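You operate a simulated robot arm through the tools that you are given. There is no shell and no other tool. Be economical: measure what you need, move in short steps, check, and stop when the job is done.

You run a simulated two-armed robot. Do the job below in one go: nothing can be reset, and whatever is moved stays where it is left.

Task
Hold the spare bin on the top of the wash bench steady with one hand and put the black brush from the top of the wash bench in it with the other.

Only the result counts: the job must be done as asked and must still hold three seconds after the hand-in. Knocking over, shifting, dropping, spilling or breaking anything else fails it.

Robot
Two 7-joint arms with two-finger parallel grippers on one trunk, on a base that drives. Base frame: it is fixed to the floor where the robot stands at the start and does not move with it; the origin is under the middle of the robot, x ahead of it, y to its left, z up. Readings come in m, degrees, newtons and seconds.
The left shoulder is at the start at [0.08, 0.131, 0.947], the right one opposite. With the tool pointing down near the work surface each hand reaches from about 0.4 to 0.86 m from the robot's upright axis, wherever it stands, measured 20 degrees to its own side. Payload 1.57 kg a hand.
Tool frame (each hand has its own): the origin (TCP) lies between the finger pads and is the grasp point; the fingertips stand 0.03 m ahead of it; z points along the fingers, y is the line along which they close. Largest opening 0.11 m; finger width 0.024, thickness 0.012; the body of the gripper, 0.048 by 0.112 m, starts 0.078 m behind the TCP.
Orientation is that of the tool frame in the base frame, as [roll, pitch, yaw] about the fixed x, y, z axes, in that order (R = Rz(yaw) Ry(pitch) Rx(roll)). With the fingers straight down and closing along the base's y, the tool's x points along the base's -x, its y along +y and its z along -z.

Tools
- The arms move only by the tool play_rows. It takes "left_targets", "right_targets" or both (then of equal length, played together; a hand with none holds still); each is a list of rows, each an object (a shift or turn left out is 0, a gripper value left out holds the last) with "jaw": the opening, from 0 (shut) to 1 (fully open); "dp": the shift along the base's x, y, z in m, a list of three; "turn": the turn, a rotation vector about the base's x, y, z in degrees, a list of three. In form: [{"jaw": jaw, "dp": [tx, ty, tz], "turn": [ax, ay, az]}, ...]. A call has 1 to 8 rows; each row shifts and turns the commanded pose from where the row before left it. A row lasts 0.2 s, in which the tool goes at most 0.05 m and 8.6 degrees; a call with a longer step from one row to the next is refused whole, and so is a gripper value outside its range. Where a pose cannot be reached the arm comes as near as it can. A force on the tool above 40 N (or 10 N above the force at the start of the call, whichever is more), or a blocked arm, ends the call early, and 0.2 s more pass. The fingers move at their own pace (about 0.108 m/s each) and stop on an object; they squeeze with about 35 N. The grip force told is the motor's: it shows also when the fingers shut on nothing. Time passes only in rows, and 0.2 s behind the last, so rows that do not move let the fingers close. It gives the time, the measured TCP pose, the force on the tool (base axes), the opening and the grip force at its end, in the units of the frame above (readings bear some noise), with the torque about the TCP (base axes, N m) and any sound that the robot's microphone picked up.
- Cameras (640 x 400 px; columns grow to the right, rows downward): "scene" is now at [-0.0502, 0.009, 1.424]; the picture's right is [-0.01, -1.00, 0.00], its down [-0.43, 0.00, -0.90] and it looks along [0.90, -0.01, -0.43] (base axes); focal length 252 px, centre (320, 200). "left" rides on the left gripper at [0.07, -0.016, -0.141] in its tool frame; the picture's right is [0.23, 0.97, 0.00], its down [-0.86, 0.20, -0.48] and it looks along [-0.47, 0.11, 0.88] (tool axes); focal length 222 px, centre (320, 200). "right" rides on the right gripper at [0.07, 0.016, -0.141] in its tool frame; the picture's right is [-0.23, 0.97, 0.00], its down [-0.86, -0.20, -0.48] and it looks along [-0.47, -0.11, 0.88] (tool axes); focal length 222 px, centre (320, 200). There is no depth. A picture from a camera that has moved, and an enlarged one, comes with that camera's place and axes in the base frame and with its lens. The place of the scene camera against the robot may be out by one fixed shift of up to 0.018 m in any direction.
- snapshot(camera): a new picture of that camera. The clock stands still meanwhile.
- drive_base(legs): drives the robot by 1 to 6 legs, each [ahead, left, turn to the left] in m, m and degrees, along the robot's own axes; the way and the turn of a leg run together, so that a leg with both is an arc; at most 1.5 m and 180 degrees a leg. The arms and the cameras ride along, it lands a little off, and it stops where it bumps. It gives what a move gives.
- pan_tilt(pan, tilt): turns the head with the scene camera to pan (to the left, within 109 degrees either way) and tilt (down, from -29 to 69), counted from straight ahead of the robot. It gives what a move gives.
- close_up(camera, box): a new picture of the part [left, top, right, bottom] of that camera's present view, enlarged. The clock stands still meanwhile.
- close_job(): hands the job in; it is judged then, once.

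Work in short steps. Places have to be worked out from the pictures, the camera data and where the tool is seen: move nearer, look again, correct. Check each grasp and each placing, and mend what went wrong. You have 120 turns and 108 pictures in all, those below and enlarged ones among them. Open the grippers and draw the arms clear of the work before you hand the job in, unless the task says otherwise; then end with one line.

The tools are called after "Emit:" as a command line: name --argument value ..., lists and objects as JSON in quotes. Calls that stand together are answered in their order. play_rows: Moves the arms, as the interface text tells. Its arguments: {"type":"object","properties":{"left_targets":{"type":"array"},"right_targets":{"type":"array"}},"required":[]} The other tools are called the same way: drive_base (legs) drives the base; pan_tilt (pan, tilt) turns the head that bears the scene camera; snapshot (camera) takes a picture; close_up (camera, box) takes an enlarged picture of a part of a camera's view; close_job () hands the job in.

At the start:

```text
t: 0.0
left_eef_pos: [0.3322, 0.1243, 1.3408]
left_tcp_rot: [-179.9, -0.1, -179.9]
left_ft_force: [0.0, 0.0, 0.8]
left_wrist_torque: [0.01, 0.0, 0.01]
left_grip_width: 0.1099
left_grasp_force: 0.0
right_eef_pos: [0.546, -0.2246, 1.2482]
right_tcp_rot: [-180.0, 0.0, -179.9]
right_ft_force: [-0.7, -0.1, -0.2]
right_wrist_torque: [-0.04, 0.01, 0.02]
right_grip_width: 0.11
right_grasp_force: 0.1
robot x, y, heading: [0.002, -0.0004, 0.1]
head pan, tilt: [-0.4, 25.4]
```

scene: 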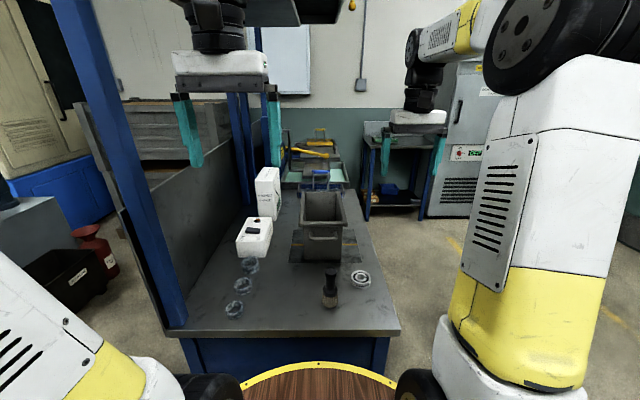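
right: 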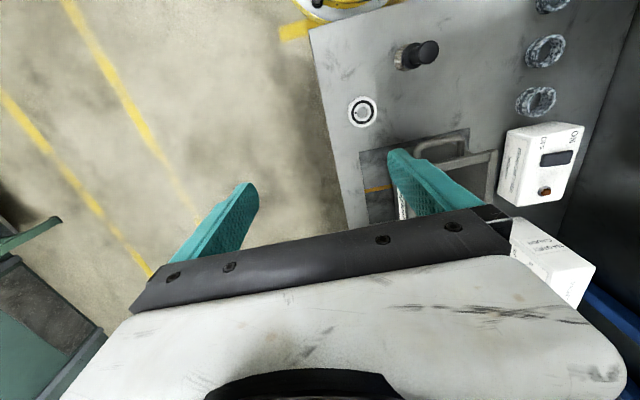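
left: 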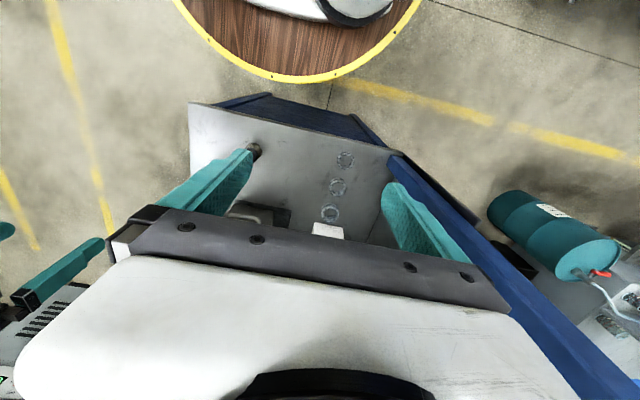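

The scene shows a bin (about px 323,228) and a dark brush (about px 330,288) on the bench; I enlarge both to see their shape and pose.

Emit:
close_up --camera "scene" --box '[220, 160, 420, 340]'

Emit:
close_up --camera "right" --box '[320, 0, 600, 240]'

```text
2.22 times, centred on (320, 250) of scene
camera zoom: at [-0.0502, 0.009, 1.424], right [-0.01, -1.0, 0.0], down [-0.43, 0.0, -0.9], along [0.9, -0.01, -0.43], focal length 560 px, centre (320, 89)
```

zoom: 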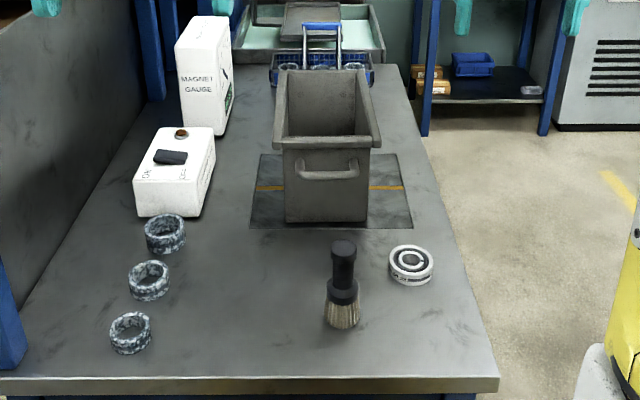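

```text
1.67 times, centred on (460, 120) of right
camera zoom: at [0.4766, -0.208, 1.3885], right [0.23, 0.97, 0.0], down [0.86, -0.2, 0.48], along [0.47, -0.11, -0.88], focal length 370 px, centre (87, 333)
```

zoom: 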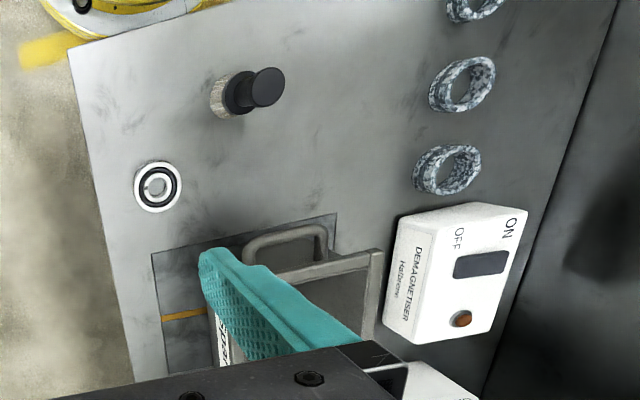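

Brush stands upright near [0.48,-0.035], bench top z≈0.83, top of brush about 0.96; bin spans roughly x 0.69–0.96, y -0.09–0.075, rim z≈0.98. I look up first to see what hangs overhead before moving the arms.

Emit:
pan_tilt --pan 0 --tilt -10

Emit:
snapshot --camera "scene"

```text
t: 1.0
left_eef_pos: [0.3307, 0.1246, 1.3413]
left_tcp_rot: [179.9, -0.1, 180.0]
left_ft_force: [0.4, 0.6, 0.5]
left_wrist_torque: [0.0, 0.0, 0.01]
left_grip_width: 0.1102
left_grasp_force: 0.1
right_eef_pos: [0.5461, -0.2251, 1.248]
right_tcp_rot: [-180.0, -0.1, 179.9]
right_ft_force: [0.1, 0.4, 0.4]
right_wrist_torque: [-0.01, -0.03, 0.01]
right_grip_width: 0.11
right_grasp_force: 0.0
robot x, y, heading: [-0.0017, -0.0008, -0.0]
head pan, tilt: [0.0, -10.0]
```

```text
102 pictures are left
camera scene: at [-0.0579, 0.0097, 1.4802], right [0.0, -1.0, 0.0], down [0.17, 0.0, -0.98], along [0.98, 0.0, 0.17], focal length 252 px, centre (320, 200)
```

scene: 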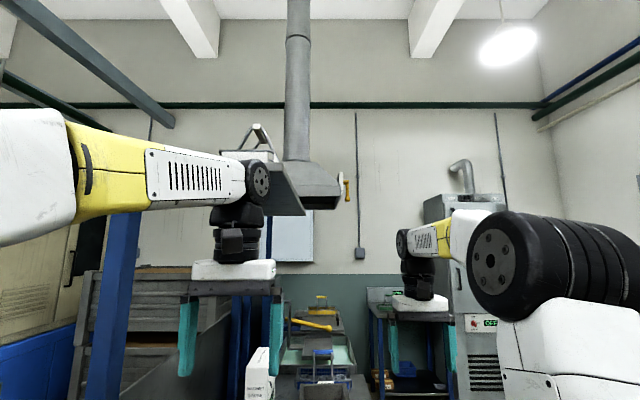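

A hood and a blue post stand at the left side, so the left forearm would have little room. I shift the robot 0.12 m to its right, where the floor looks free.

Emit:
drive_base --legs '[[0, -0.12, 0]]'

Emit:
pan_tilt --pan 5 --tilt 30

Emit:
snapshot --camera "scene"

Emit:
snapshot --camera "left"

```text
t: 2.2
left_eef_pos: [0.3316, 0.0069, 1.3411]
left_tcp_rot: [-180.0, 0.0, -180.0]
left_ft_force: [0.1, 0.3, -0.6]
left_wrist_torque: [0.01, -0.05, -0.03]
left_grip_width: 0.11
left_grasp_force: 0.1
right_eef_pos: [0.5465, -0.3432, 1.2468]
right_tcp_rot: [180.0, 0.0, -180.0]
right_ft_force: [-0.4, 0.3, 0.3]
right_wrist_torque: [-0.02, 0.03, -0.01]
right_grip_width: 0.1099
right_grasp_force: 0.2
robot x, y, heading: [0.0009, -0.1193, 0.3]
head pan, tilt: [0.0, -10.0]
```

```text
t: 3.3
left_eef_pos: [0.3321, 0.007, 1.3398]
left_tcp_rot: [180.0, 0.0, -179.9]
left_ft_force: [0.6, -0.7, 0.1]
left_wrist_torque: [0.04, 0.0, -0.03]
left_grip_width: 0.1103
left_grasp_force: 0.2
right_eef_pos: [0.5461, -0.3427, 1.2472]
right_tcp_rot: [-180.0, 0.0, -179.9]
right_ft_force: [0.3, 0.0, 0.3]
right_wrist_torque: [0.0, 0.01, -0.01]
right_grip_width: 0.1098
right_grasp_force: 0.0
robot x, y, heading: [0.0037, -0.1196, 0.1]
head pan, tilt: [5.0, 30.0]
```

```text
101 pictures are left
camera scene: at [-0.052, -0.1016, 1.4168], right [0.09, -1.0, 0.0], down [-0.5, -0.04, -0.87], along [0.86, 0.08, -0.5], focal length 252 px, centre (320, 200)
```

scene: 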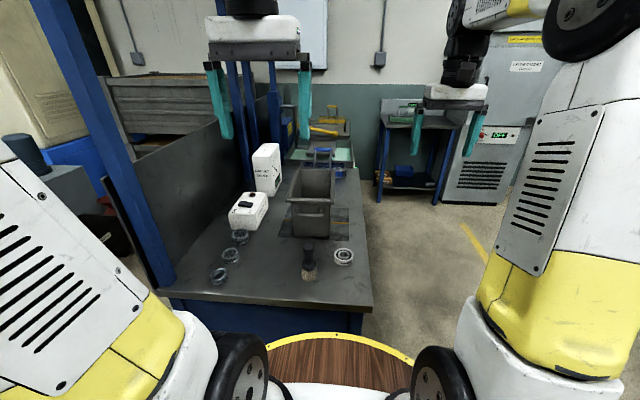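

```text
100 pictures are left
camera left: at [0.2616, -0.0091, 1.483], right [-0.23, 0.97, 0.0], down [0.85, 0.2, 0.48], along [0.47, 0.11, -0.88], focal length 222 px, centre (320, 200)
```

left: 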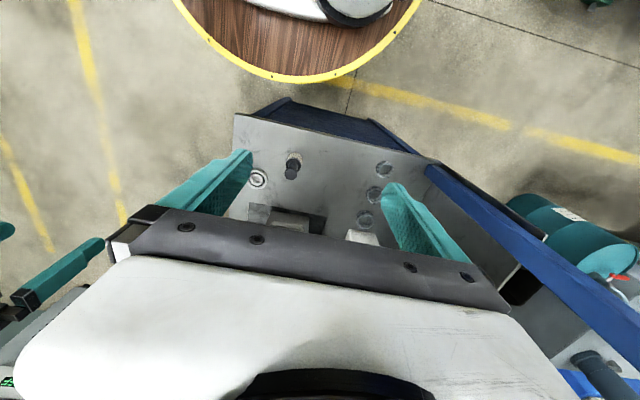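

The brush is confirmed at about [0.482,-0.034] and the robot now has room. I send the left hand forward over the bench, toward the bin's left side, out of the right hand's way.

Emit:
play_rows --left_targets '[{"dp": [0.036, 0.012, -0.012]}, {"dp": [0.036, 0.012, -0.012]}, {"dp": [0.036, 0.012, -0.012]}, {"dp": [0.036, 0.012, -0.012]}, {"dp": [0.036, 0.012, -0.012]}, {"dp": [0.036, 0.012, -0.012]}, {"dp": [0.036, 0.012, -0.012]}, {"dp": [0.036, 0.012, -0.012]}]'

Emit:
snapshot --camera "scene"

Emit:
snapshot --camera "left"

```text
t: 5.1
left_eef_pos: [0.6201, 0.1033, 1.2457]
left_tcp_rot: [180.0, 0.1, -179.9]
left_ft_force: [-0.5, 0.6, -0.7]
left_wrist_torque: [-0.02, -0.04, 0.02]
left_grip_width: 0.11
left_grasp_force: 0.0
right_eef_pos: [0.5464, -0.3428, 1.2477]
right_tcp_rot: [-180.0, 0.0, -179.9]
right_ft_force: [0.2, -0.4, -0.1]
right_wrist_torque: [0.06, -0.04, 0.0]
right_grip_width: 0.1103
right_grasp_force: 0.1
robot x, y, heading: [0.0017, -0.1193, 0.2]
head pan, tilt: [5.0, 30.0]
```

```text
99 pictures are left
camera scene: at [-0.0524, -0.1017, 1.4167], right [0.09, -1.0, 0.0], down [-0.5, -0.04, -0.87], along [0.86, 0.08, -0.5], focal length 252 px, centre (320, 200)
```

scene: 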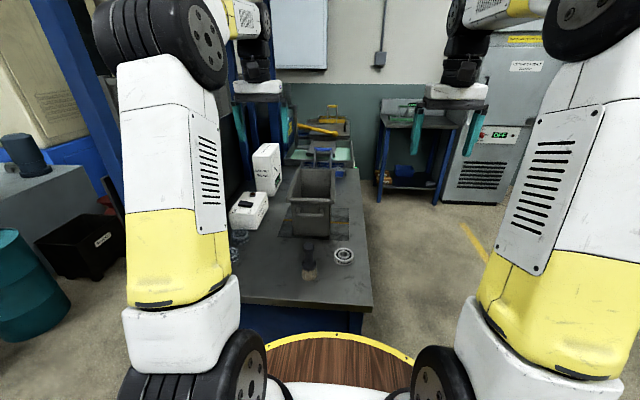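

```text
98 pictures are left
camera left: at [0.5501, 0.0871, 1.3868], right [-0.23, 0.97, 0.0], down [0.85, 0.2, 0.48], along [0.47, 0.11, -0.88], focal length 222 px, centre (320, 200)
```

left: 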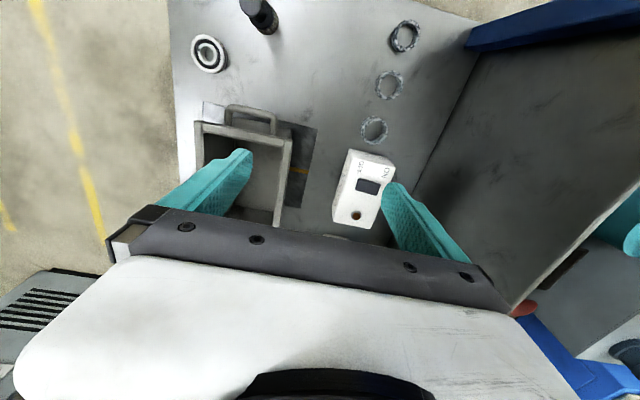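

The left arm keeps clear; its view puts the bin's left wall at y≈0.06, right wall y≈-0.106, near rim x≈0.66. Now the right hand goes above the brush.

Emit:
play_rows --right_targets '[{"dp": [-0.008, 0.038, -0.018]}, {"dp": [-0.008, 0.038, -0.018]}, {"dp": [-0.008, 0.038, -0.018]}, {"dp": [-0.008, 0.038, -0.018]}, {"dp": [-0.008, 0.038, -0.018]}, {"dp": [-0.008, 0.038, -0.018]}, {"dp": [-0.008, 0.038, -0.018]}, {"dp": [-0.008, 0.038, -0.018]}]'

Emit:
snapshot --camera "right"

Emit:
snapshot --camera "scene"

```text
t: 6.9
left_eef_pos: [0.6197, 0.102, 1.2443]
left_tcp_rot: [179.9, 0.1, 180.0]
left_ft_force: [-0.7, -0.5, 0.9]
left_wrist_torque: [-0.01, -0.02, -0.03]
left_grip_width: 0.1101
left_grasp_force: 0.1
right_eef_pos: [0.4829, -0.0378, 1.102]
right_tcp_rot: [-179.9, 0.0, -179.9]
right_ft_force: [-0.2, 0.1, 0.6]
right_wrist_torque: [0.0, -0.02, -0.02]
right_grip_width: 0.1098
right_grasp_force: 0.0
robot x, y, heading: [-0.0009, -0.1195, -0.1]
head pan, tilt: [5.0, 30.0]
```

```text
97 pictures are left
camera right: at [0.4127, -0.0216, 1.2431], right [0.23, 0.97, 0.0], down [0.86, -0.2, 0.48], along [0.47, -0.11, -0.88], focal length 222 px, centre (320, 200)
```

right: 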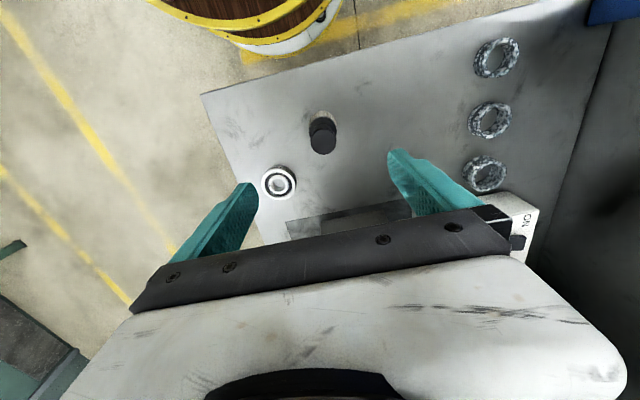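

```text
96 pictures are left
camera scene: at [-0.052, -0.1019, 1.4167], right [0.09, -1.0, 0.0], down [-0.5, -0.04, -0.87], along [0.86, 0.08, -0.5], focal length 252 px, centre (320, 200)
```

scene: 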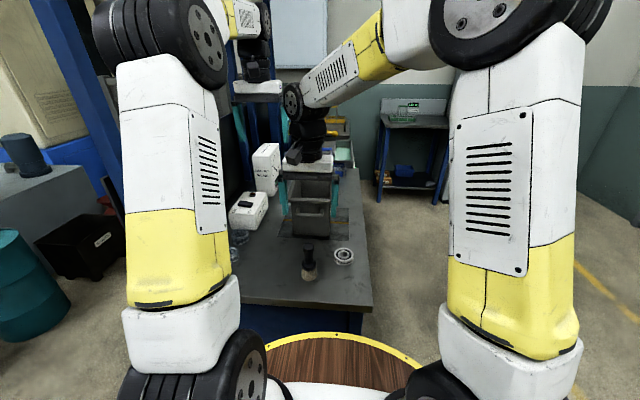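

The brush top reads at [0.479,-0.033]; the bearing is well clear of the fingers. I correct by a few mm and lower the open right hand around the handle to z≈0.93.

Emit:
play_rows --right_targets '[{"dp": [-0.004, 0.005, -0.03]}, {"dp": [0, 0, -0.034]}, {"dp": [0, 0, -0.034]}, {"dp": [0, 0, -0.034]}, {"dp": [0, 0, -0.02]}]'

Emit:
snapshot --camera "right"

Emit:
close_up --camera "scene" --box '[220, 160, 420, 320]'

```text
t: 8.1
left_eef_pos: [0.6208, 0.1013, 1.2441]
left_tcp_rot: [-180.0, 0.0, -180.0]
left_ft_force: [0.2, -0.7, 0.7]
left_wrist_torque: [0.02, 0.0, 0.01]
left_grip_width: 0.1098
left_grasp_force: 0.0
right_eef_pos: [0.4777, -0.0337, 0.9512]
right_tcp_rot: [180.0, 0.0, -179.9]
right_ft_force: [-0.1, 0.3, 0.2]
right_wrist_torque: [0.03, -0.01, -0.01]
right_grip_width: 0.11
right_grasp_force: 0.0
robot x, y, heading: [-0.0001, -0.1202, 0.1]
head pan, tilt: [5.0, 30.0]
```

```text
95 pictures are left
camera right: at [0.4085, -0.0175, 1.0922], right [0.23, 0.97, 0.0], down [0.86, -0.2, 0.48], along [0.47, -0.11, -0.88], focal length 222 px, centre (320, 200)
```

right: 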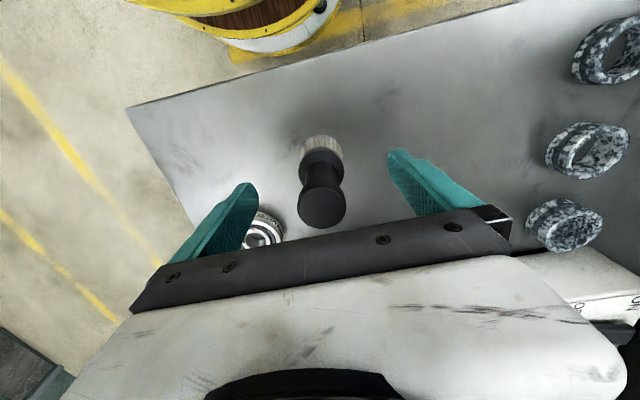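

```text
2.50 times, centred on (320, 240) of scene
camera zoom: at [-0.0521, -0.1016, 1.4167], right [0.09, -1.0, 0.0], down [-0.5, -0.04, -0.87], along [0.86, 0.08, -0.5], focal length 630 px, centre (320, 100)
```

zoom: 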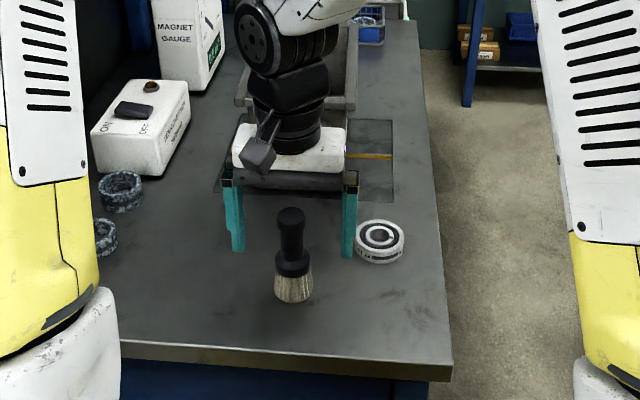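

The handle lies midway between the fingers and in their plane. I go 15 mm lower and close.

Emit:
play_rows --right_targets '[{"dp": [0.002, 0, -0.015]}, {"jaw": 0}, {"jaw": 0}, {"jaw": 0}, {"jaw": 0}]'

Emit:
snapshot --camera "right"

```text
t: 9.3
left_eef_pos: [0.6196, 0.1025, 1.2452]
left_tcp_rot: [-180.0, 0.0, 180.0]
left_ft_force: [-0.3, -0.6, 0.1]
left_wrist_torque: [-0.03, 0.01, -0.03]
left_grip_width: 0.1099
left_grasp_force: 0.1
right_eef_pos: [0.4806, -0.0337, 0.9364]
right_tcp_rot: [180.0, 0.1, -180.0]
right_ft_force: [0.6, 0.2, 0.0]
right_wrist_torque: [0.01, -0.01, 0.0]
right_grip_width: 0.0386
right_grasp_force: 35.0
robot x, y, heading: [-0.0007, -0.1189, 0.1]
head pan, tilt: [5.0, 30.0]
```

```text
93 pictures are left
camera right: at [0.4106, -0.0169, 1.0779], right [0.23, 0.97, 0.0], down [0.86, -0.2, 0.48], along [0.47, -0.11, -0.88], focal length 222 px, centre (320, 200)
```

right: 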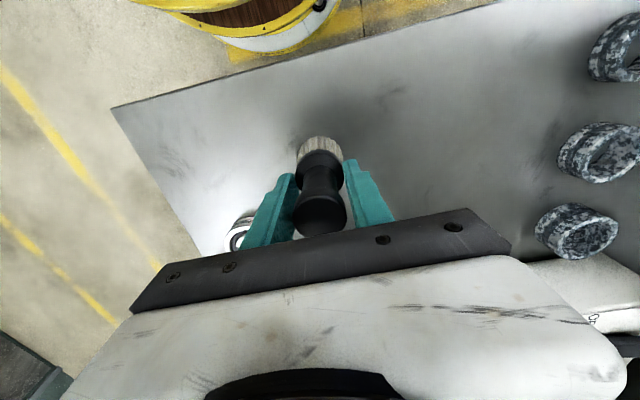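

The grip reads 35 N at 38.6 mm width. I lift the brush straight up and check that it came along.

Emit:
play_rows --right_targets '[{"dp": [0, 0, 0.015]}, {"dp": [0, 0, 0.03]}, {"dp": [0, 0, 0.04]}, {"dp": [0, 0, 0.04]}, {"dp": [0, 0, 0.04]}, {"dp": [0, 0, 0.025]}]'

Emit:
snapshot --camera "right"

Emit:
snapshot --camera "scene"

Emit:
snapshot --camera "left"

```text
t: 10.7
left_eef_pos: [0.6208, 0.1024, 1.2452]
left_tcp_rot: [-180.0, 0.1, -179.9]
left_ft_force: [-0.5, -1.1, -0.5]
left_wrist_torque: [-0.03, -0.02, 0.01]
left_grip_width: 0.1103
left_grasp_force: 0.0
right_eef_pos: [0.4795, -0.0341, 1.1277]
right_tcp_rot: [-180.0, 0.0, -180.0]
right_ft_force: [-1.1, 0.4, -0.5]
right_wrist_torque: [0.01, 0.04, 0.03]
right_grip_width: 0.0387
right_grasp_force: 35.1
robot x, y, heading: [-0.0003, -0.1196, -0.1]
head pan, tilt: [5.0, 30.0]
```

```text
92 pictures are left
camera right: at [0.4109, -0.0176, 1.2687], right [0.23, 0.97, 0.0], down [0.86, -0.2, 0.48], along [0.47, -0.11, -0.88], focal length 222 px, centre (320, 200)
```

right: 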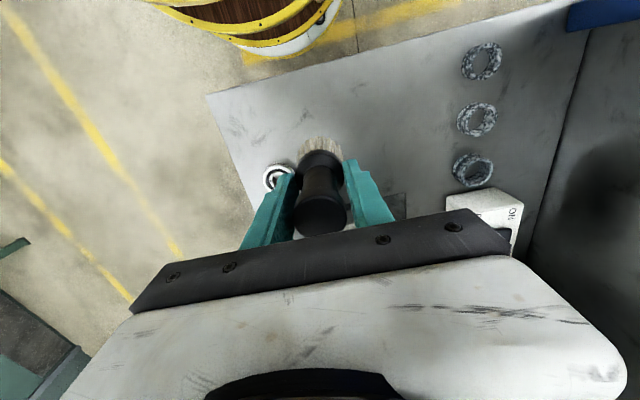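

```text
91 pictures are left
camera scene: at [-0.0519, -0.1015, 1.4167], right [0.09, -1.0, 0.0], down [-0.5, -0.04, -0.87], along [0.86, 0.08, -0.5], focal length 252 px, centre (320, 200)
```

scene: 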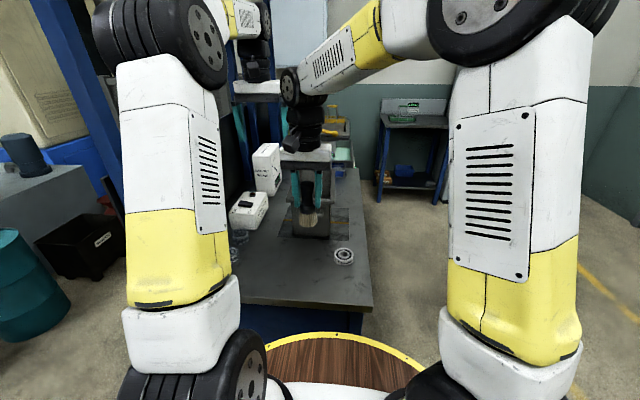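

```text
90 pictures are left
camera left: at [0.5504, 0.0869, 1.3866], right [-0.23, 0.97, 0.0], down [0.86, 0.2, 0.48], along [0.47, 0.11, -0.88], focal length 222 px, centre (320, 200)
```

left: 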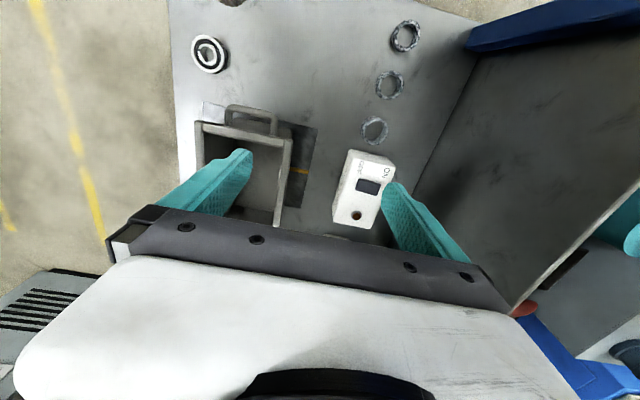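

The brush is securely lifted. Now the left hand goes above the bin's left wall to look at it from closer.

Emit:
play_rows --left_targets '[{"dp": [0.036, -0.01, -0.035]}, {"dp": [0.036, -0.01, -0.035]}, {"dp": [0.036, -0.01, -0.035]}, {"dp": [0.032, -0.01, -0.035]}]'

Emit:
snapshot --camera "left"

Emit:
close_up --camera "scene" --box '[200, 120, 400, 260]'

```text
refused: row 1 steps farther than a row can; nothing moved
```

```text
89 pictures are left
camera left: at [0.5504, 0.0869, 1.3866], right [-0.23, 0.97, 0.0], down [0.86, 0.2, 0.48], along [0.47, 0.11, -0.88], focal length 222 px, centre (320, 200)
```

left: 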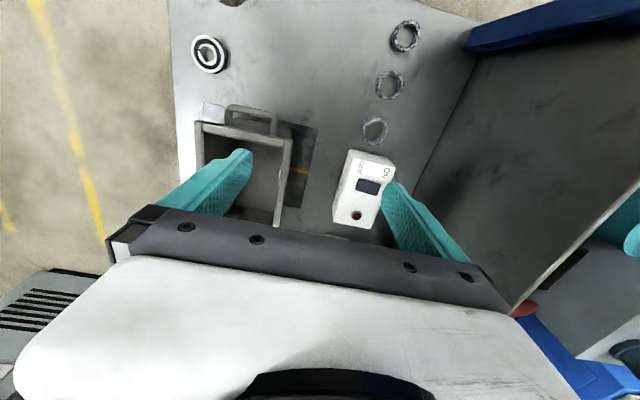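

```text
2.86 times, centred on (300, 190) of scene
camera zoom: at [-0.0519, -0.1015, 1.4167], right [0.09, -1.0, 0.0], down [-0.5, -0.04, -0.87], along [0.86, 0.08, -0.5], focal length 720 px, centre (377, 229)
```

zoom: 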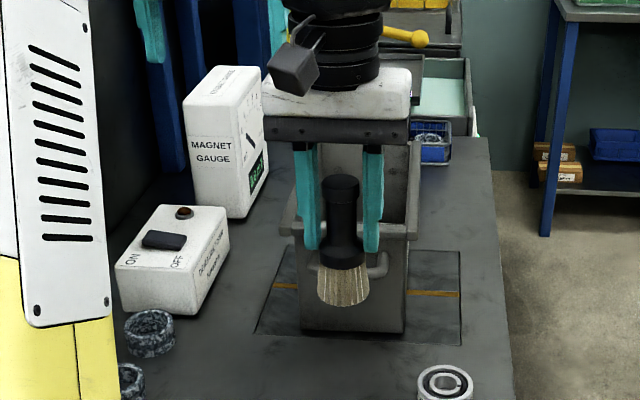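

That step was a hair too long and was refused; I repeat it in five smaller rows.

Emit:
play_rows --left_targets '[{"dp": [0.028, -0.008, -0.028]}, {"dp": [0.028, -0.008, -0.028]}, {"dp": [0.028, -0.008, -0.028]}, {"dp": [0.028, -0.008, -0.028]}, {"dp": [0.028, -0.008, -0.028]}]'

Emit:
snapshot --camera "left"

Emit:
snapshot --camera "scene"

```text
t: 11.9
left_eef_pos: [0.7588, 0.0636, 1.1048]
left_tcp_rot: [-180.0, 0.0, -179.9]
left_ft_force: [0.2, -0.8, 0.4]
left_wrist_torque: [-0.01, -0.06, 0.0]
left_grip_width: 0.11
left_grasp_force: 0.0
right_eef_pos: [0.4807, -0.0334, 1.126]
right_tcp_rot: [180.0, 0.0, -179.9]
right_ft_force: [-0.2, 0.6, 0.1]
right_wrist_torque: [-0.01, 0.0, 0.03]
right_grip_width: 0.039
right_grasp_force: 35.4
robot x, y, heading: [0.0002, -0.1227, 0.1]
head pan, tilt: [5.0, 30.0]
```

```text
87 pictures are left
camera left: at [0.6893, 0.0475, 1.246], right [-0.23, 0.97, 0.0], down [0.85, 0.2, 0.48], along [0.47, 0.11, -0.88], focal length 222 px, centre (320, 200)
```

left: 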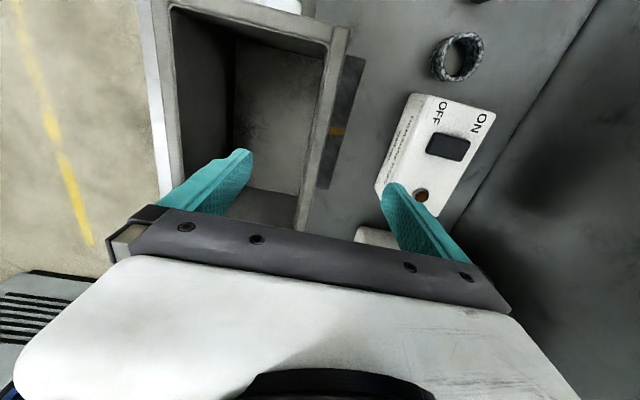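

```text
86 pictures are left
camera scene: at [-0.0524, -0.1015, 1.4167], right [0.09, -1.0, 0.0], down [-0.5, -0.04, -0.87], along [0.86, 0.08, -0.5], focal length 252 px, centre (320, 200)
```

scene: 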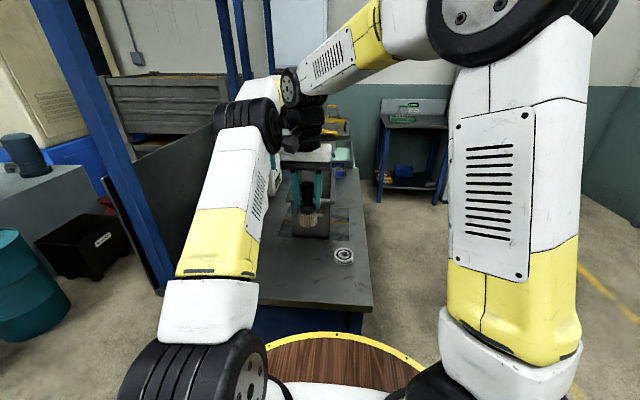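

The rim's left flange lies at y≈0.055–0.073. I will hold it near the front (x≈0.715), with the hand leaning a little to the left so that the right hand has room behind it; first a partial descent.

Emit:
play_rows --left_targets '[{"dp": [-0.022, 0.0, -0.02], "turn": [-6, 0, 0]}, {"dp": [-0.022, 0.0, -0.02], "turn": [-6, 0, 0]}, {"dp": [0, 0, -0.03]}, {"dp": [0, 0, -0.02]}]'

Emit:
snapshot --camera "left"

Emit:
snapshot --camera "right"

Emit:
snapshot --camera "scene"

```text
t: 12.9
left_eef_pos: [0.7171, 0.0614, 1.0145]
left_tcp_rot: [-168.1, 0.0, -179.8]
left_ft_force: [-1.0, 0.6, -0.4]
left_wrist_torque: [0.0, -0.02, -0.01]
left_grip_width: 0.1101
left_grasp_force: 0.1
right_eef_pos: [0.4803, -0.0329, 1.1267]
right_tcp_rot: [-180.0, -0.1, -179.8]
right_ft_force: [-1.0, -0.8, 0.4]
right_wrist_torque: [0.02, 0.0, 0.0]
right_grip_width: 0.0389
right_grasp_force: 34.9
robot x, y, heading: [0.0022, -0.1182, 0.3]
head pan, tilt: [5.0, 30.0]
```

```text
85 pictures are left
camera left: at [0.6465, 0.0754, 1.1565], right [-0.23, 0.95, -0.2], down [0.85, 0.3, 0.43], along [0.47, -0.08, -0.88], focal length 222 px, centre (320, 200)
```

left: 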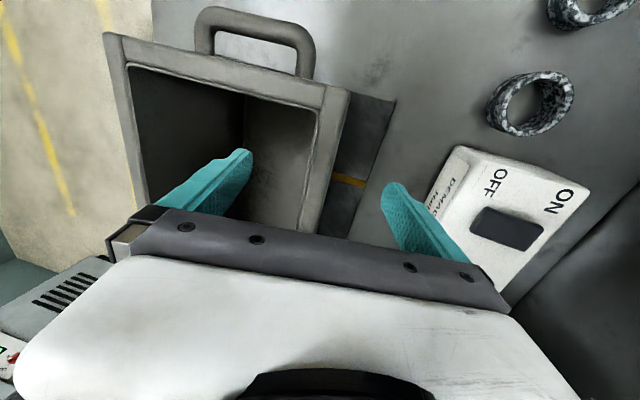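

```text
84 pictures are left
camera right: at [0.4108, -0.0175, 1.2683], right [0.23, 0.97, 0.0], down [0.86, -0.2, 0.48], along [0.47, -0.11, -0.88], focal length 222 px, centre (320, 200)
```

right: 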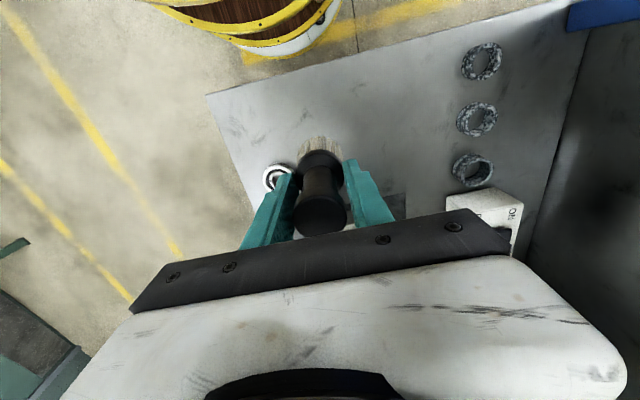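

```text
83 pictures are left
camera scene: at [-0.0521, -0.1015, 1.4167], right [0.09, -1.0, 0.0], down [-0.5, -0.04, -0.87], along [0.86, 0.08, -0.5], focal length 252 px, centre (320, 200)
```

scene: 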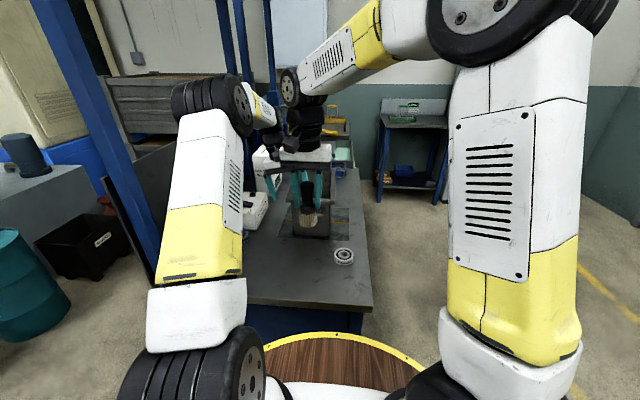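

The flange centre reads y≈0.058 and the fingers straddle it with room to the demagnetiser. I descend so that the pads cover the rim, and partly close.

Emit:
play_rows --left_targets '[{"dp": [0, -0.002, -0.025]}, {"dp": [0, -0.002, -0.025]}, {"jaw": 0.6}, {"jaw": 0.45}]'

Emit:
snapshot --camera "left"

```text
t: 13.9
left_eef_pos: [0.7147, 0.0579, 0.9657]
left_tcp_rot: [-168.0, 0.0, 180.0]
left_ft_force: [0.2, 0.2, 0.8]
left_wrist_torque: [0.0, 0.0, -0.03]
left_grip_width: 0.0491
left_grasp_force: 0.1
right_eef_pos: [0.4815, -0.0333, 1.1277]
right_tcp_rot: [-180.0, 0.0, -180.0]
right_ft_force: [0.3, -0.9, -1.7]
right_wrist_torque: [0.0, 0.01, 0.02]
right_grip_width: 0.0385
right_grasp_force: 34.9
robot x, y, heading: [0.0011, -0.1205, -0.1]
head pan, tilt: [5.0, 30.0]
```

```text
82 pictures are left
camera left: at [0.6449, 0.0724, 1.1082], right [-0.23, 0.95, -0.2], down [0.85, 0.3, 0.43], along [0.47, -0.08, -0.88], focal length 222 px, centre (320, 200)
```

left: 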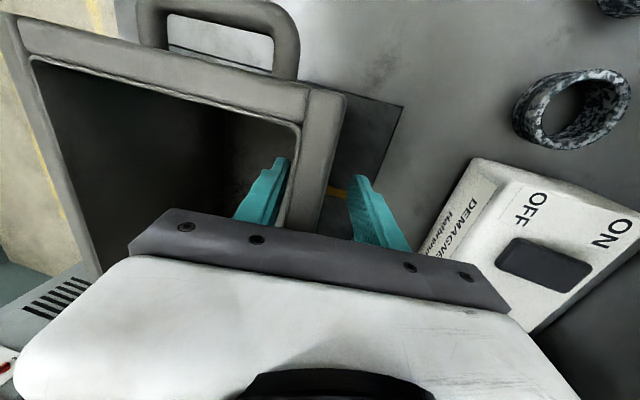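

At rim height the inner gap is about 10 mm, the outer about 20 mm. I shift 5 mm to -y and close gently in steps.

Emit:
play_rows --left_targets '[{"dp": [0, -0.005, 0]}, {"jaw": 0.35}, {"jaw": 0.3}]'

Emit:
snapshot --camera "left"

```text
t: 14.7
left_eef_pos: [0.714, 0.0545, 0.9663]
left_tcp_rot: [-168.0, 0.0, -180.0]
left_ft_force: [0.9, 3.3, -2.0]
left_wrist_torque: [0.11, -0.03, 0.05]
left_grip_width: 0.036
left_grasp_force: 1.9
right_eef_pos: [0.481, -0.0325, 1.1267]
right_tcp_rot: [-180.0, 0.0, -179.9]
right_ft_force: [-0.1, -0.9, -0.7]
right_wrist_torque: [-0.01, -0.02, 0.02]
right_grip_width: 0.0389
right_grasp_force: 34.9
robot x, y, heading: [0.002, -0.1185, 0.0]
head pan, tilt: [5.0, 30.0]
```

```text
81 pictures are left
camera left: at [0.6448, 0.0681, 1.1083], right [-0.23, 0.95, -0.2], down [0.85, 0.3, 0.43], along [0.47, -0.07, -0.88], focal length 222 px, centre (320, 200)
```

left: 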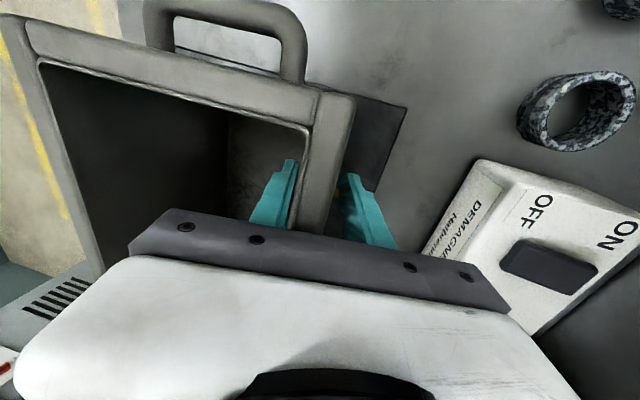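

The outer finger has touched the flange (force +3 N in y), so the wall lies a little more to +y than judged. I shift 7 mm to +y and close further.

Emit:
play_rows --left_targets '[{"jaw": 0.36}, {"dp": [0, 0.007, 0]}, {"jaw": 0.28}, {"jaw": 0.24}]'

Emit:
snapshot --camera "left"

```text
t: 15.7
left_eef_pos: [0.7144, 0.0589, 0.9661]
left_tcp_rot: [-167.9, -0.2, -180.0]
left_ft_force: [-0.5, -6.8, 2.2]
left_wrist_torque: [1.69, -0.13, -0.44]
left_grip_width: 0.0339
left_grasp_force: 9.0
right_eef_pos: [0.4808, -0.0331, 1.127]
right_tcp_rot: [180.0, 0.0, -179.9]
right_ft_force: [0.8, 0.0, -0.7]
right_wrist_torque: [0.0, -0.01, 0.0]
right_grip_width: 0.0387
right_grasp_force: 34.5
robot x, y, heading: [-0.0026, -0.12, -0.0]
head pan, tilt: [5.0, 30.0]
```

```text
80 pictures are left
camera left: at [0.6449, 0.0735, 1.1078], right [-0.23, 0.95, -0.2], down [0.86, 0.29, 0.43], along [0.47, -0.08, -0.88], focal length 222 px, centre (320, 200)
```

left: 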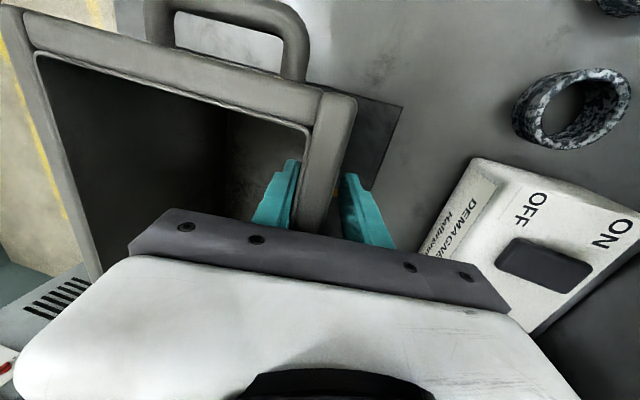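

Both fingers now bear on the wall, with the inner one pressing more (-7 N). I shift back 2.5 mm and close fully.

Emit:
play_rows --left_targets '[{"dp": [0, -0.0025, 0]}, {"jaw": 0.15}, {"jaw": 0}, {}]'

Emit:
snapshot --camera "left"

Emit:
snapshot --camera "scene"

```text
t: 16.7
left_eef_pos: [0.7148, 0.0564, 0.9649]
left_tcp_rot: [-167.9, 0.0, -180.0]
left_ft_force: [1.5, -0.5, -1.1]
left_wrist_torque: [0.87, 0.08, 0.14]
left_grip_width: 0.0163
left_grasp_force: 31.6
right_eef_pos: [0.4796, -0.0327, 1.1271]
right_tcp_rot: [179.9, 0.1, 180.0]
right_ft_force: [-0.5, -0.2, -1.1]
right_wrist_torque: [0.04, -0.01, -0.04]
right_grip_width: 0.039
right_grasp_force: 34.9
robot x, y, heading: [0.0002, -0.1187, -0.0]
head pan, tilt: [5.0, 30.0]
```

```text
79 pictures are left
camera left: at [0.6455, 0.0712, 1.1071], right [-0.23, 0.95, -0.2], down [0.86, 0.3, 0.43], along [0.47, -0.08, -0.88], focal length 222 px, centre (320, 200)
```

left: 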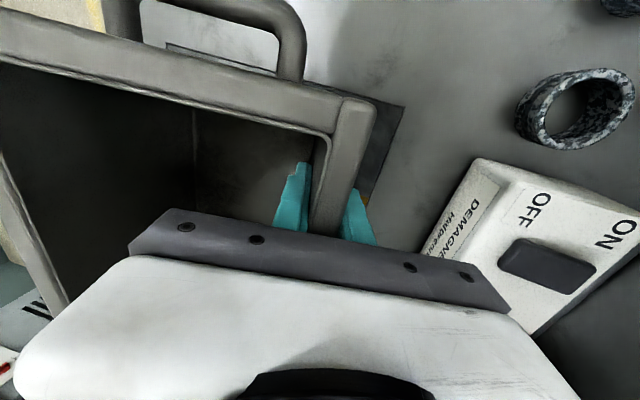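

```text
78 pictures are left
camera scene: at [-0.0518, -0.1016, 1.4167], right [0.09, -1.0, 0.0], down [-0.5, -0.04, -0.87], along [0.86, 0.08, -0.5], focal length 252 px, centre (320, 200)
```

scene: 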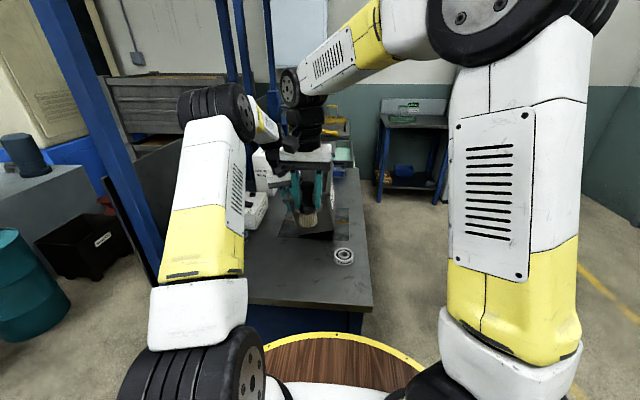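

The closing pads pulled the bin into the hand's 12° lean, so its right side has lifted. I turn the hand back upright, still gripping, to set the bin flat again.

Emit:
play_rows --left_targets '[{"dp": [0, 0, 0.001], "turn": [3, 0, 0]}, {"dp": [0, 0, 0.001], "turn": [3, 0, 0]}, {"dp": [0, 0, 0.001], "turn": [3, 0, 0]}, {"dp": [0, 0, 0], "turn": [3, 0, 0]}, {}]'

Emit:
snapshot --camera "left"

Emit:
close_up --camera "scene" --box '[200, 120, 400, 280]'

Emit:
snapshot --camera "right"

```text
t: 17.9
left_eef_pos: [0.7158, 0.0581, 0.9667]
left_tcp_rot: [179.8, -0.2, -179.9]
left_ft_force: [-0.1, -0.6, -13.6]
left_wrist_torque: [1.08, 0.92, -0.01]
left_grip_width: 0.0157
left_grasp_force: 31.6
right_eef_pos: [0.4803, -0.0349, 1.1261]
right_tcp_rot: [-180.0, 0.1, -179.9]
right_ft_force: [-1.9, 0.7, 0.1]
right_wrist_torque: [0.01, 0.02, -0.02]
right_grip_width: 0.0385
right_grasp_force: 35.0
robot x, y, heading: [-0.0025, -0.1175, 0.3]
head pan, tilt: [5.0, 30.0]
```

```text
77 pictures are left
camera left: at [0.6461, 0.0426, 1.1086], right [-0.23, 0.97, 0.0], down [0.86, 0.2, 0.48], along [0.46, 0.11, -0.88], focal length 222 px, centre (320, 200)
```

left: 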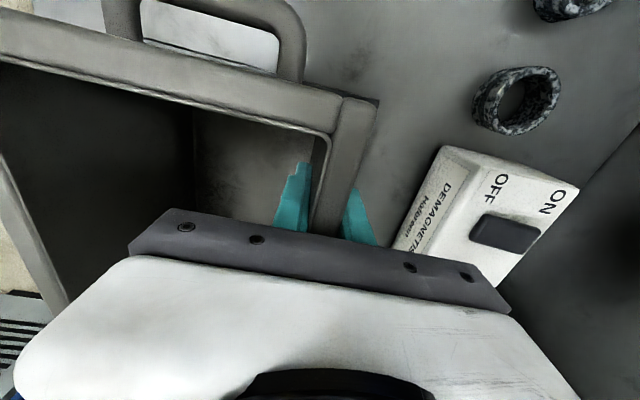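

```text
2.50 times, centred on (300, 200) of scene
camera zoom: at [-0.0514, -0.1014, 1.4167], right [0.09, -1.0, 0.0], down [-0.5, -0.04, -0.87], along [0.86, 0.08, -0.5], focal length 630 px, centre (370, 200)
```

zoom: 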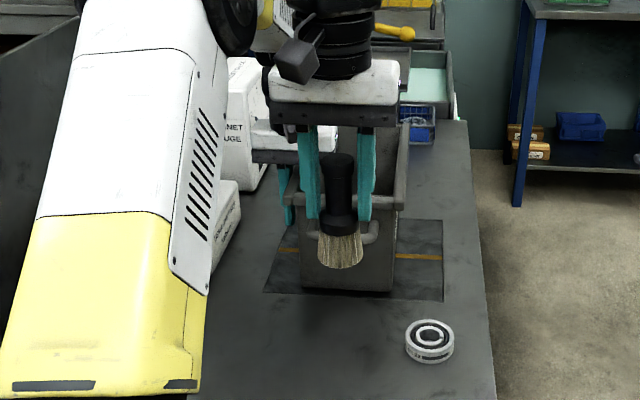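

```text
75 pictures are left
camera right: at [0.4114, -0.0173, 1.2681], right [0.23, 0.97, 0.0], down [0.86, -0.2, 0.48], along [0.47, -0.11, -0.88], focal length 222 px, centre (320, 200)
```

right: 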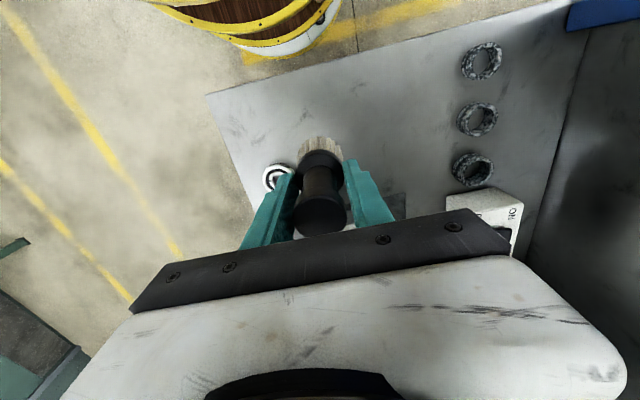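

The force and torque show the bin (≈13.6 N) hanging entirely off the bench by a little. I lower it in millimetre steps until the bench takes the weight.

Emit:
play_rows --left_targets '[{"dp": [0, 0, -0.001]}, {"dp": [0, 0, -0.001]}]'

```text
t: 18.5
left_eef_pos: [0.7158, 0.0572, 0.9655]
left_tcp_rot: [-179.9, 0.1, -179.9]
left_ft_force: [-0.7, 0.4, -10.8]
left_wrist_torque: [0.62, 0.94, -0.1]
left_grip_width: 0.0161
left_grasp_force: 31.7
right_eef_pos: [0.4804, -0.0346, 1.1273]
right_tcp_rot: [180.0, 0.0, -180.0]
right_ft_force: [0.1, -0.5, -1.1]
right_wrist_torque: [0.01, 0.01, 0.02]
right_grip_width: 0.0386
right_grasp_force: 35.7
robot x, y, heading: [0.0009, -0.1174, -0.2]
head pan, tilt: [5.0, 30.0]
```

The load is starting to pass to the bench; I lower a little more.

Emit:
play_rows --left_targets '[{"dp": [0, 0, -0.001]}, {"dp": [0, 0, -0.001]}, {}]'

```text
t: 19.3
left_eef_pos: [0.7161, 0.0568, 0.9661]
left_tcp_rot: [180.0, 0.2, -179.9]
left_ft_force: [4.0, 2.9, 11.6]
left_wrist_torque: [-0.22, 1.17, -0.17]
left_grip_width: 0.0161
left_grasp_force: 31.7
right_eef_pos: [0.4801, -0.0333, 1.1279]
right_tcp_rot: [180.0, 0.1, 180.0]
right_ft_force: [0.5, -0.1, -0.6]
right_wrist_torque: [0.0, 0.02, 0.01]
right_grip_width: 0.0387
right_grasp_force: 34.5
robot x, y, heading: [-0.0002, -0.1199, -0.1]
head pan, tilt: [5.0, 30.0]
```

The bin now sits on the bench with slight downward push. I open the jaw slightly so that it settles flat, and look.

Emit:
play_rows --left_targets '[{"dp": [0, 0, 0.0008]}, {"jaw": 0.22}, {"jaw": 0.26}]'

Emit:
snapshot --camera "left"

Emit:
close_up --camera "scene" --box '[200, 120, 400, 280]'

```text
t: 20.1
left_eef_pos: [0.7149, 0.0581, 0.9636]
left_tcp_rot: [-180.0, 0.0, 180.0]
left_ft_force: [0.5, -1.0, 0.1]
left_wrist_torque: [0.03, 0.02, -0.06]
left_grip_width: 0.0286
left_grasp_force: 0.0
right_eef_pos: [0.4801, -0.0346, 1.1289]
right_tcp_rot: [-180.0, -0.1, -180.0]
right_ft_force: [-0.3, 0.0, -1.9]
right_wrist_torque: [0.04, -0.05, -0.02]
right_grip_width: 0.0387
right_grasp_force: 35.1
robot x, y, heading: [0.0024, -0.117, 0.1]
head pan, tilt: [5.0, 30.0]
```

```text
74 pictures are left
camera left: at [0.6453, 0.0424, 1.1061], right [-0.23, 0.97, 0.0], down [0.86, 0.2, 0.48], along [0.47, 0.11, -0.88], focal length 222 px, centre (320, 200)
```

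left: 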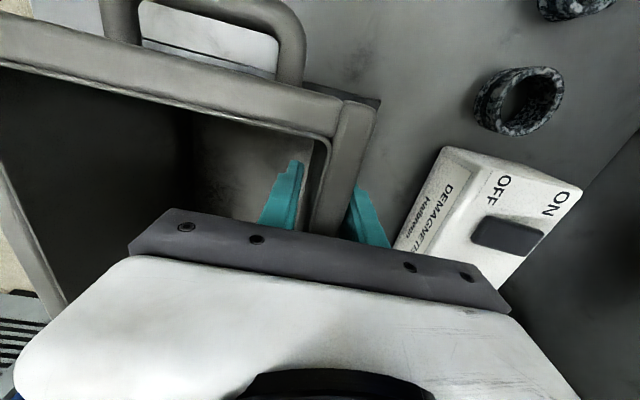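

```text
2.50 times, centred on (300, 200) of scene
camera zoom: at [-0.0519, -0.1016, 1.4167], right [0.09, -1.0, 0.0], down [-0.5, -0.04, -0.87], along [0.86, 0.08, -0.5], focal length 630 px, centre (370, 200)
```

zoom: 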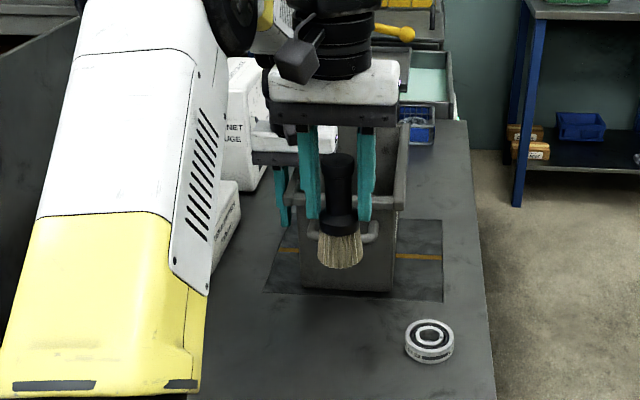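

The bin stands flat and close to its old place, with no force on the hand. I close the now upright left hand on the wall again.

Emit:
play_rows --left_targets '[{"jaw": 0.19}, {"jaw": 0.15}, {"jaw": 0}, {}]'

Emit:
snapshot --camera "left"

```text
t: 21.1
left_eef_pos: [0.7155, 0.0578, 0.9641]
left_tcp_rot: [180.0, -0.1, 179.9]
left_ft_force: [-0.4, 0.5, 0.5]
left_wrist_torque: [-0.08, -0.17, -0.04]
left_grip_width: 0.0157
left_grasp_force: 31.6
right_eef_pos: [0.4805, -0.0322, 1.1264]
right_tcp_rot: [180.0, 0.0, -179.9]
right_ft_force: [-0.3, -0.7, -0.9]
right_wrist_torque: [-0.03, 0.01, 0.01]
right_grip_width: 0.0384
right_grasp_force: 35.0
robot x, y, heading: [0.0001, -0.1174, -0.0]
head pan, tilt: [5.0, 30.0]
```

```text
72 pictures are left
camera left: at [0.6453, 0.0426, 1.1063], right [-0.23, 0.97, 0.0], down [0.86, 0.2, 0.48], along [0.47, 0.11, -0.88], focal length 222 px, centre (320, 200)
```

left: 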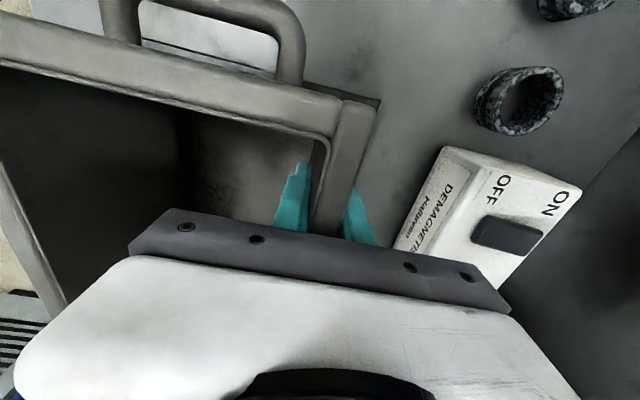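

The grip is firm with nearly no net force on the bin. Now the right hand swings out to y≈-0.10 to pass the left hand; first half of the way.

Emit:
play_rows --right_targets '[{"dp": [0.01, -0.03, 0.01]}, {"dp": [0.02, -0.03, 0.01]}, {"dp": [0.04, -0.008, 0]}, {"dp": [0.04, 0, 0]}, {"dp": [0.04, 0, 0]}]'

Emit:
snapshot --camera "right"

Emit:
snapshot --camera "scene"

```text
t: 22.3
left_eef_pos: [0.7153, 0.0591, 0.9645]
left_tcp_rot: [179.9, 0.0, -179.9]
left_ft_force: [2.8, 2.1, 1.2]
left_wrist_torque: [-0.65, 1.02, 0.15]
left_grip_width: 0.016
left_grasp_force: 32.0
right_eef_pos: [0.6316, -0.1028, 1.1453]
right_tcp_rot: [-180.0, 0.0, 180.0]
right_ft_force: [0.0, 0.4, -0.7]
right_wrist_torque: [-0.02, 0.01, 0.01]
right_grip_width: 0.0388
right_grasp_force: 35.2
robot x, y, heading: [0.0002, -0.1197, 0.0]
head pan, tilt: [5.0, 30.0]
```

```text
71 pictures are left
camera right: at [0.5621, -0.086, 1.2862], right [0.23, 0.97, 0.0], down [0.86, -0.2, 0.48], along [0.47, -0.11, -0.88], focal length 222 px, centre (320, 200)
```

right: 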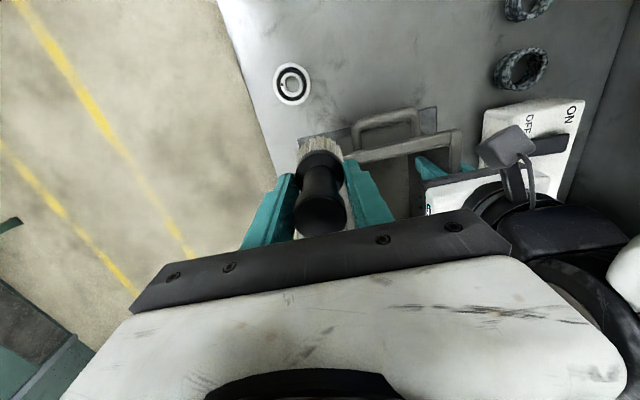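

```text
70 pictures are left
camera scene: at [-0.052, -0.1014, 1.4167], right [0.09, -1.0, 0.0], down [-0.5, -0.04, -0.87], along [0.86, 0.08, -0.5], focal length 252 px, centre (320, 200)
```

scene: 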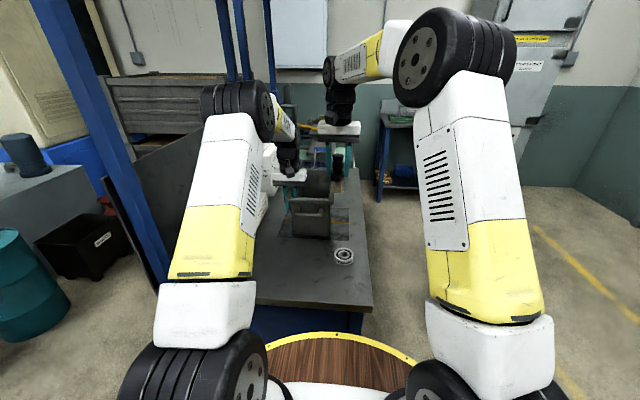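

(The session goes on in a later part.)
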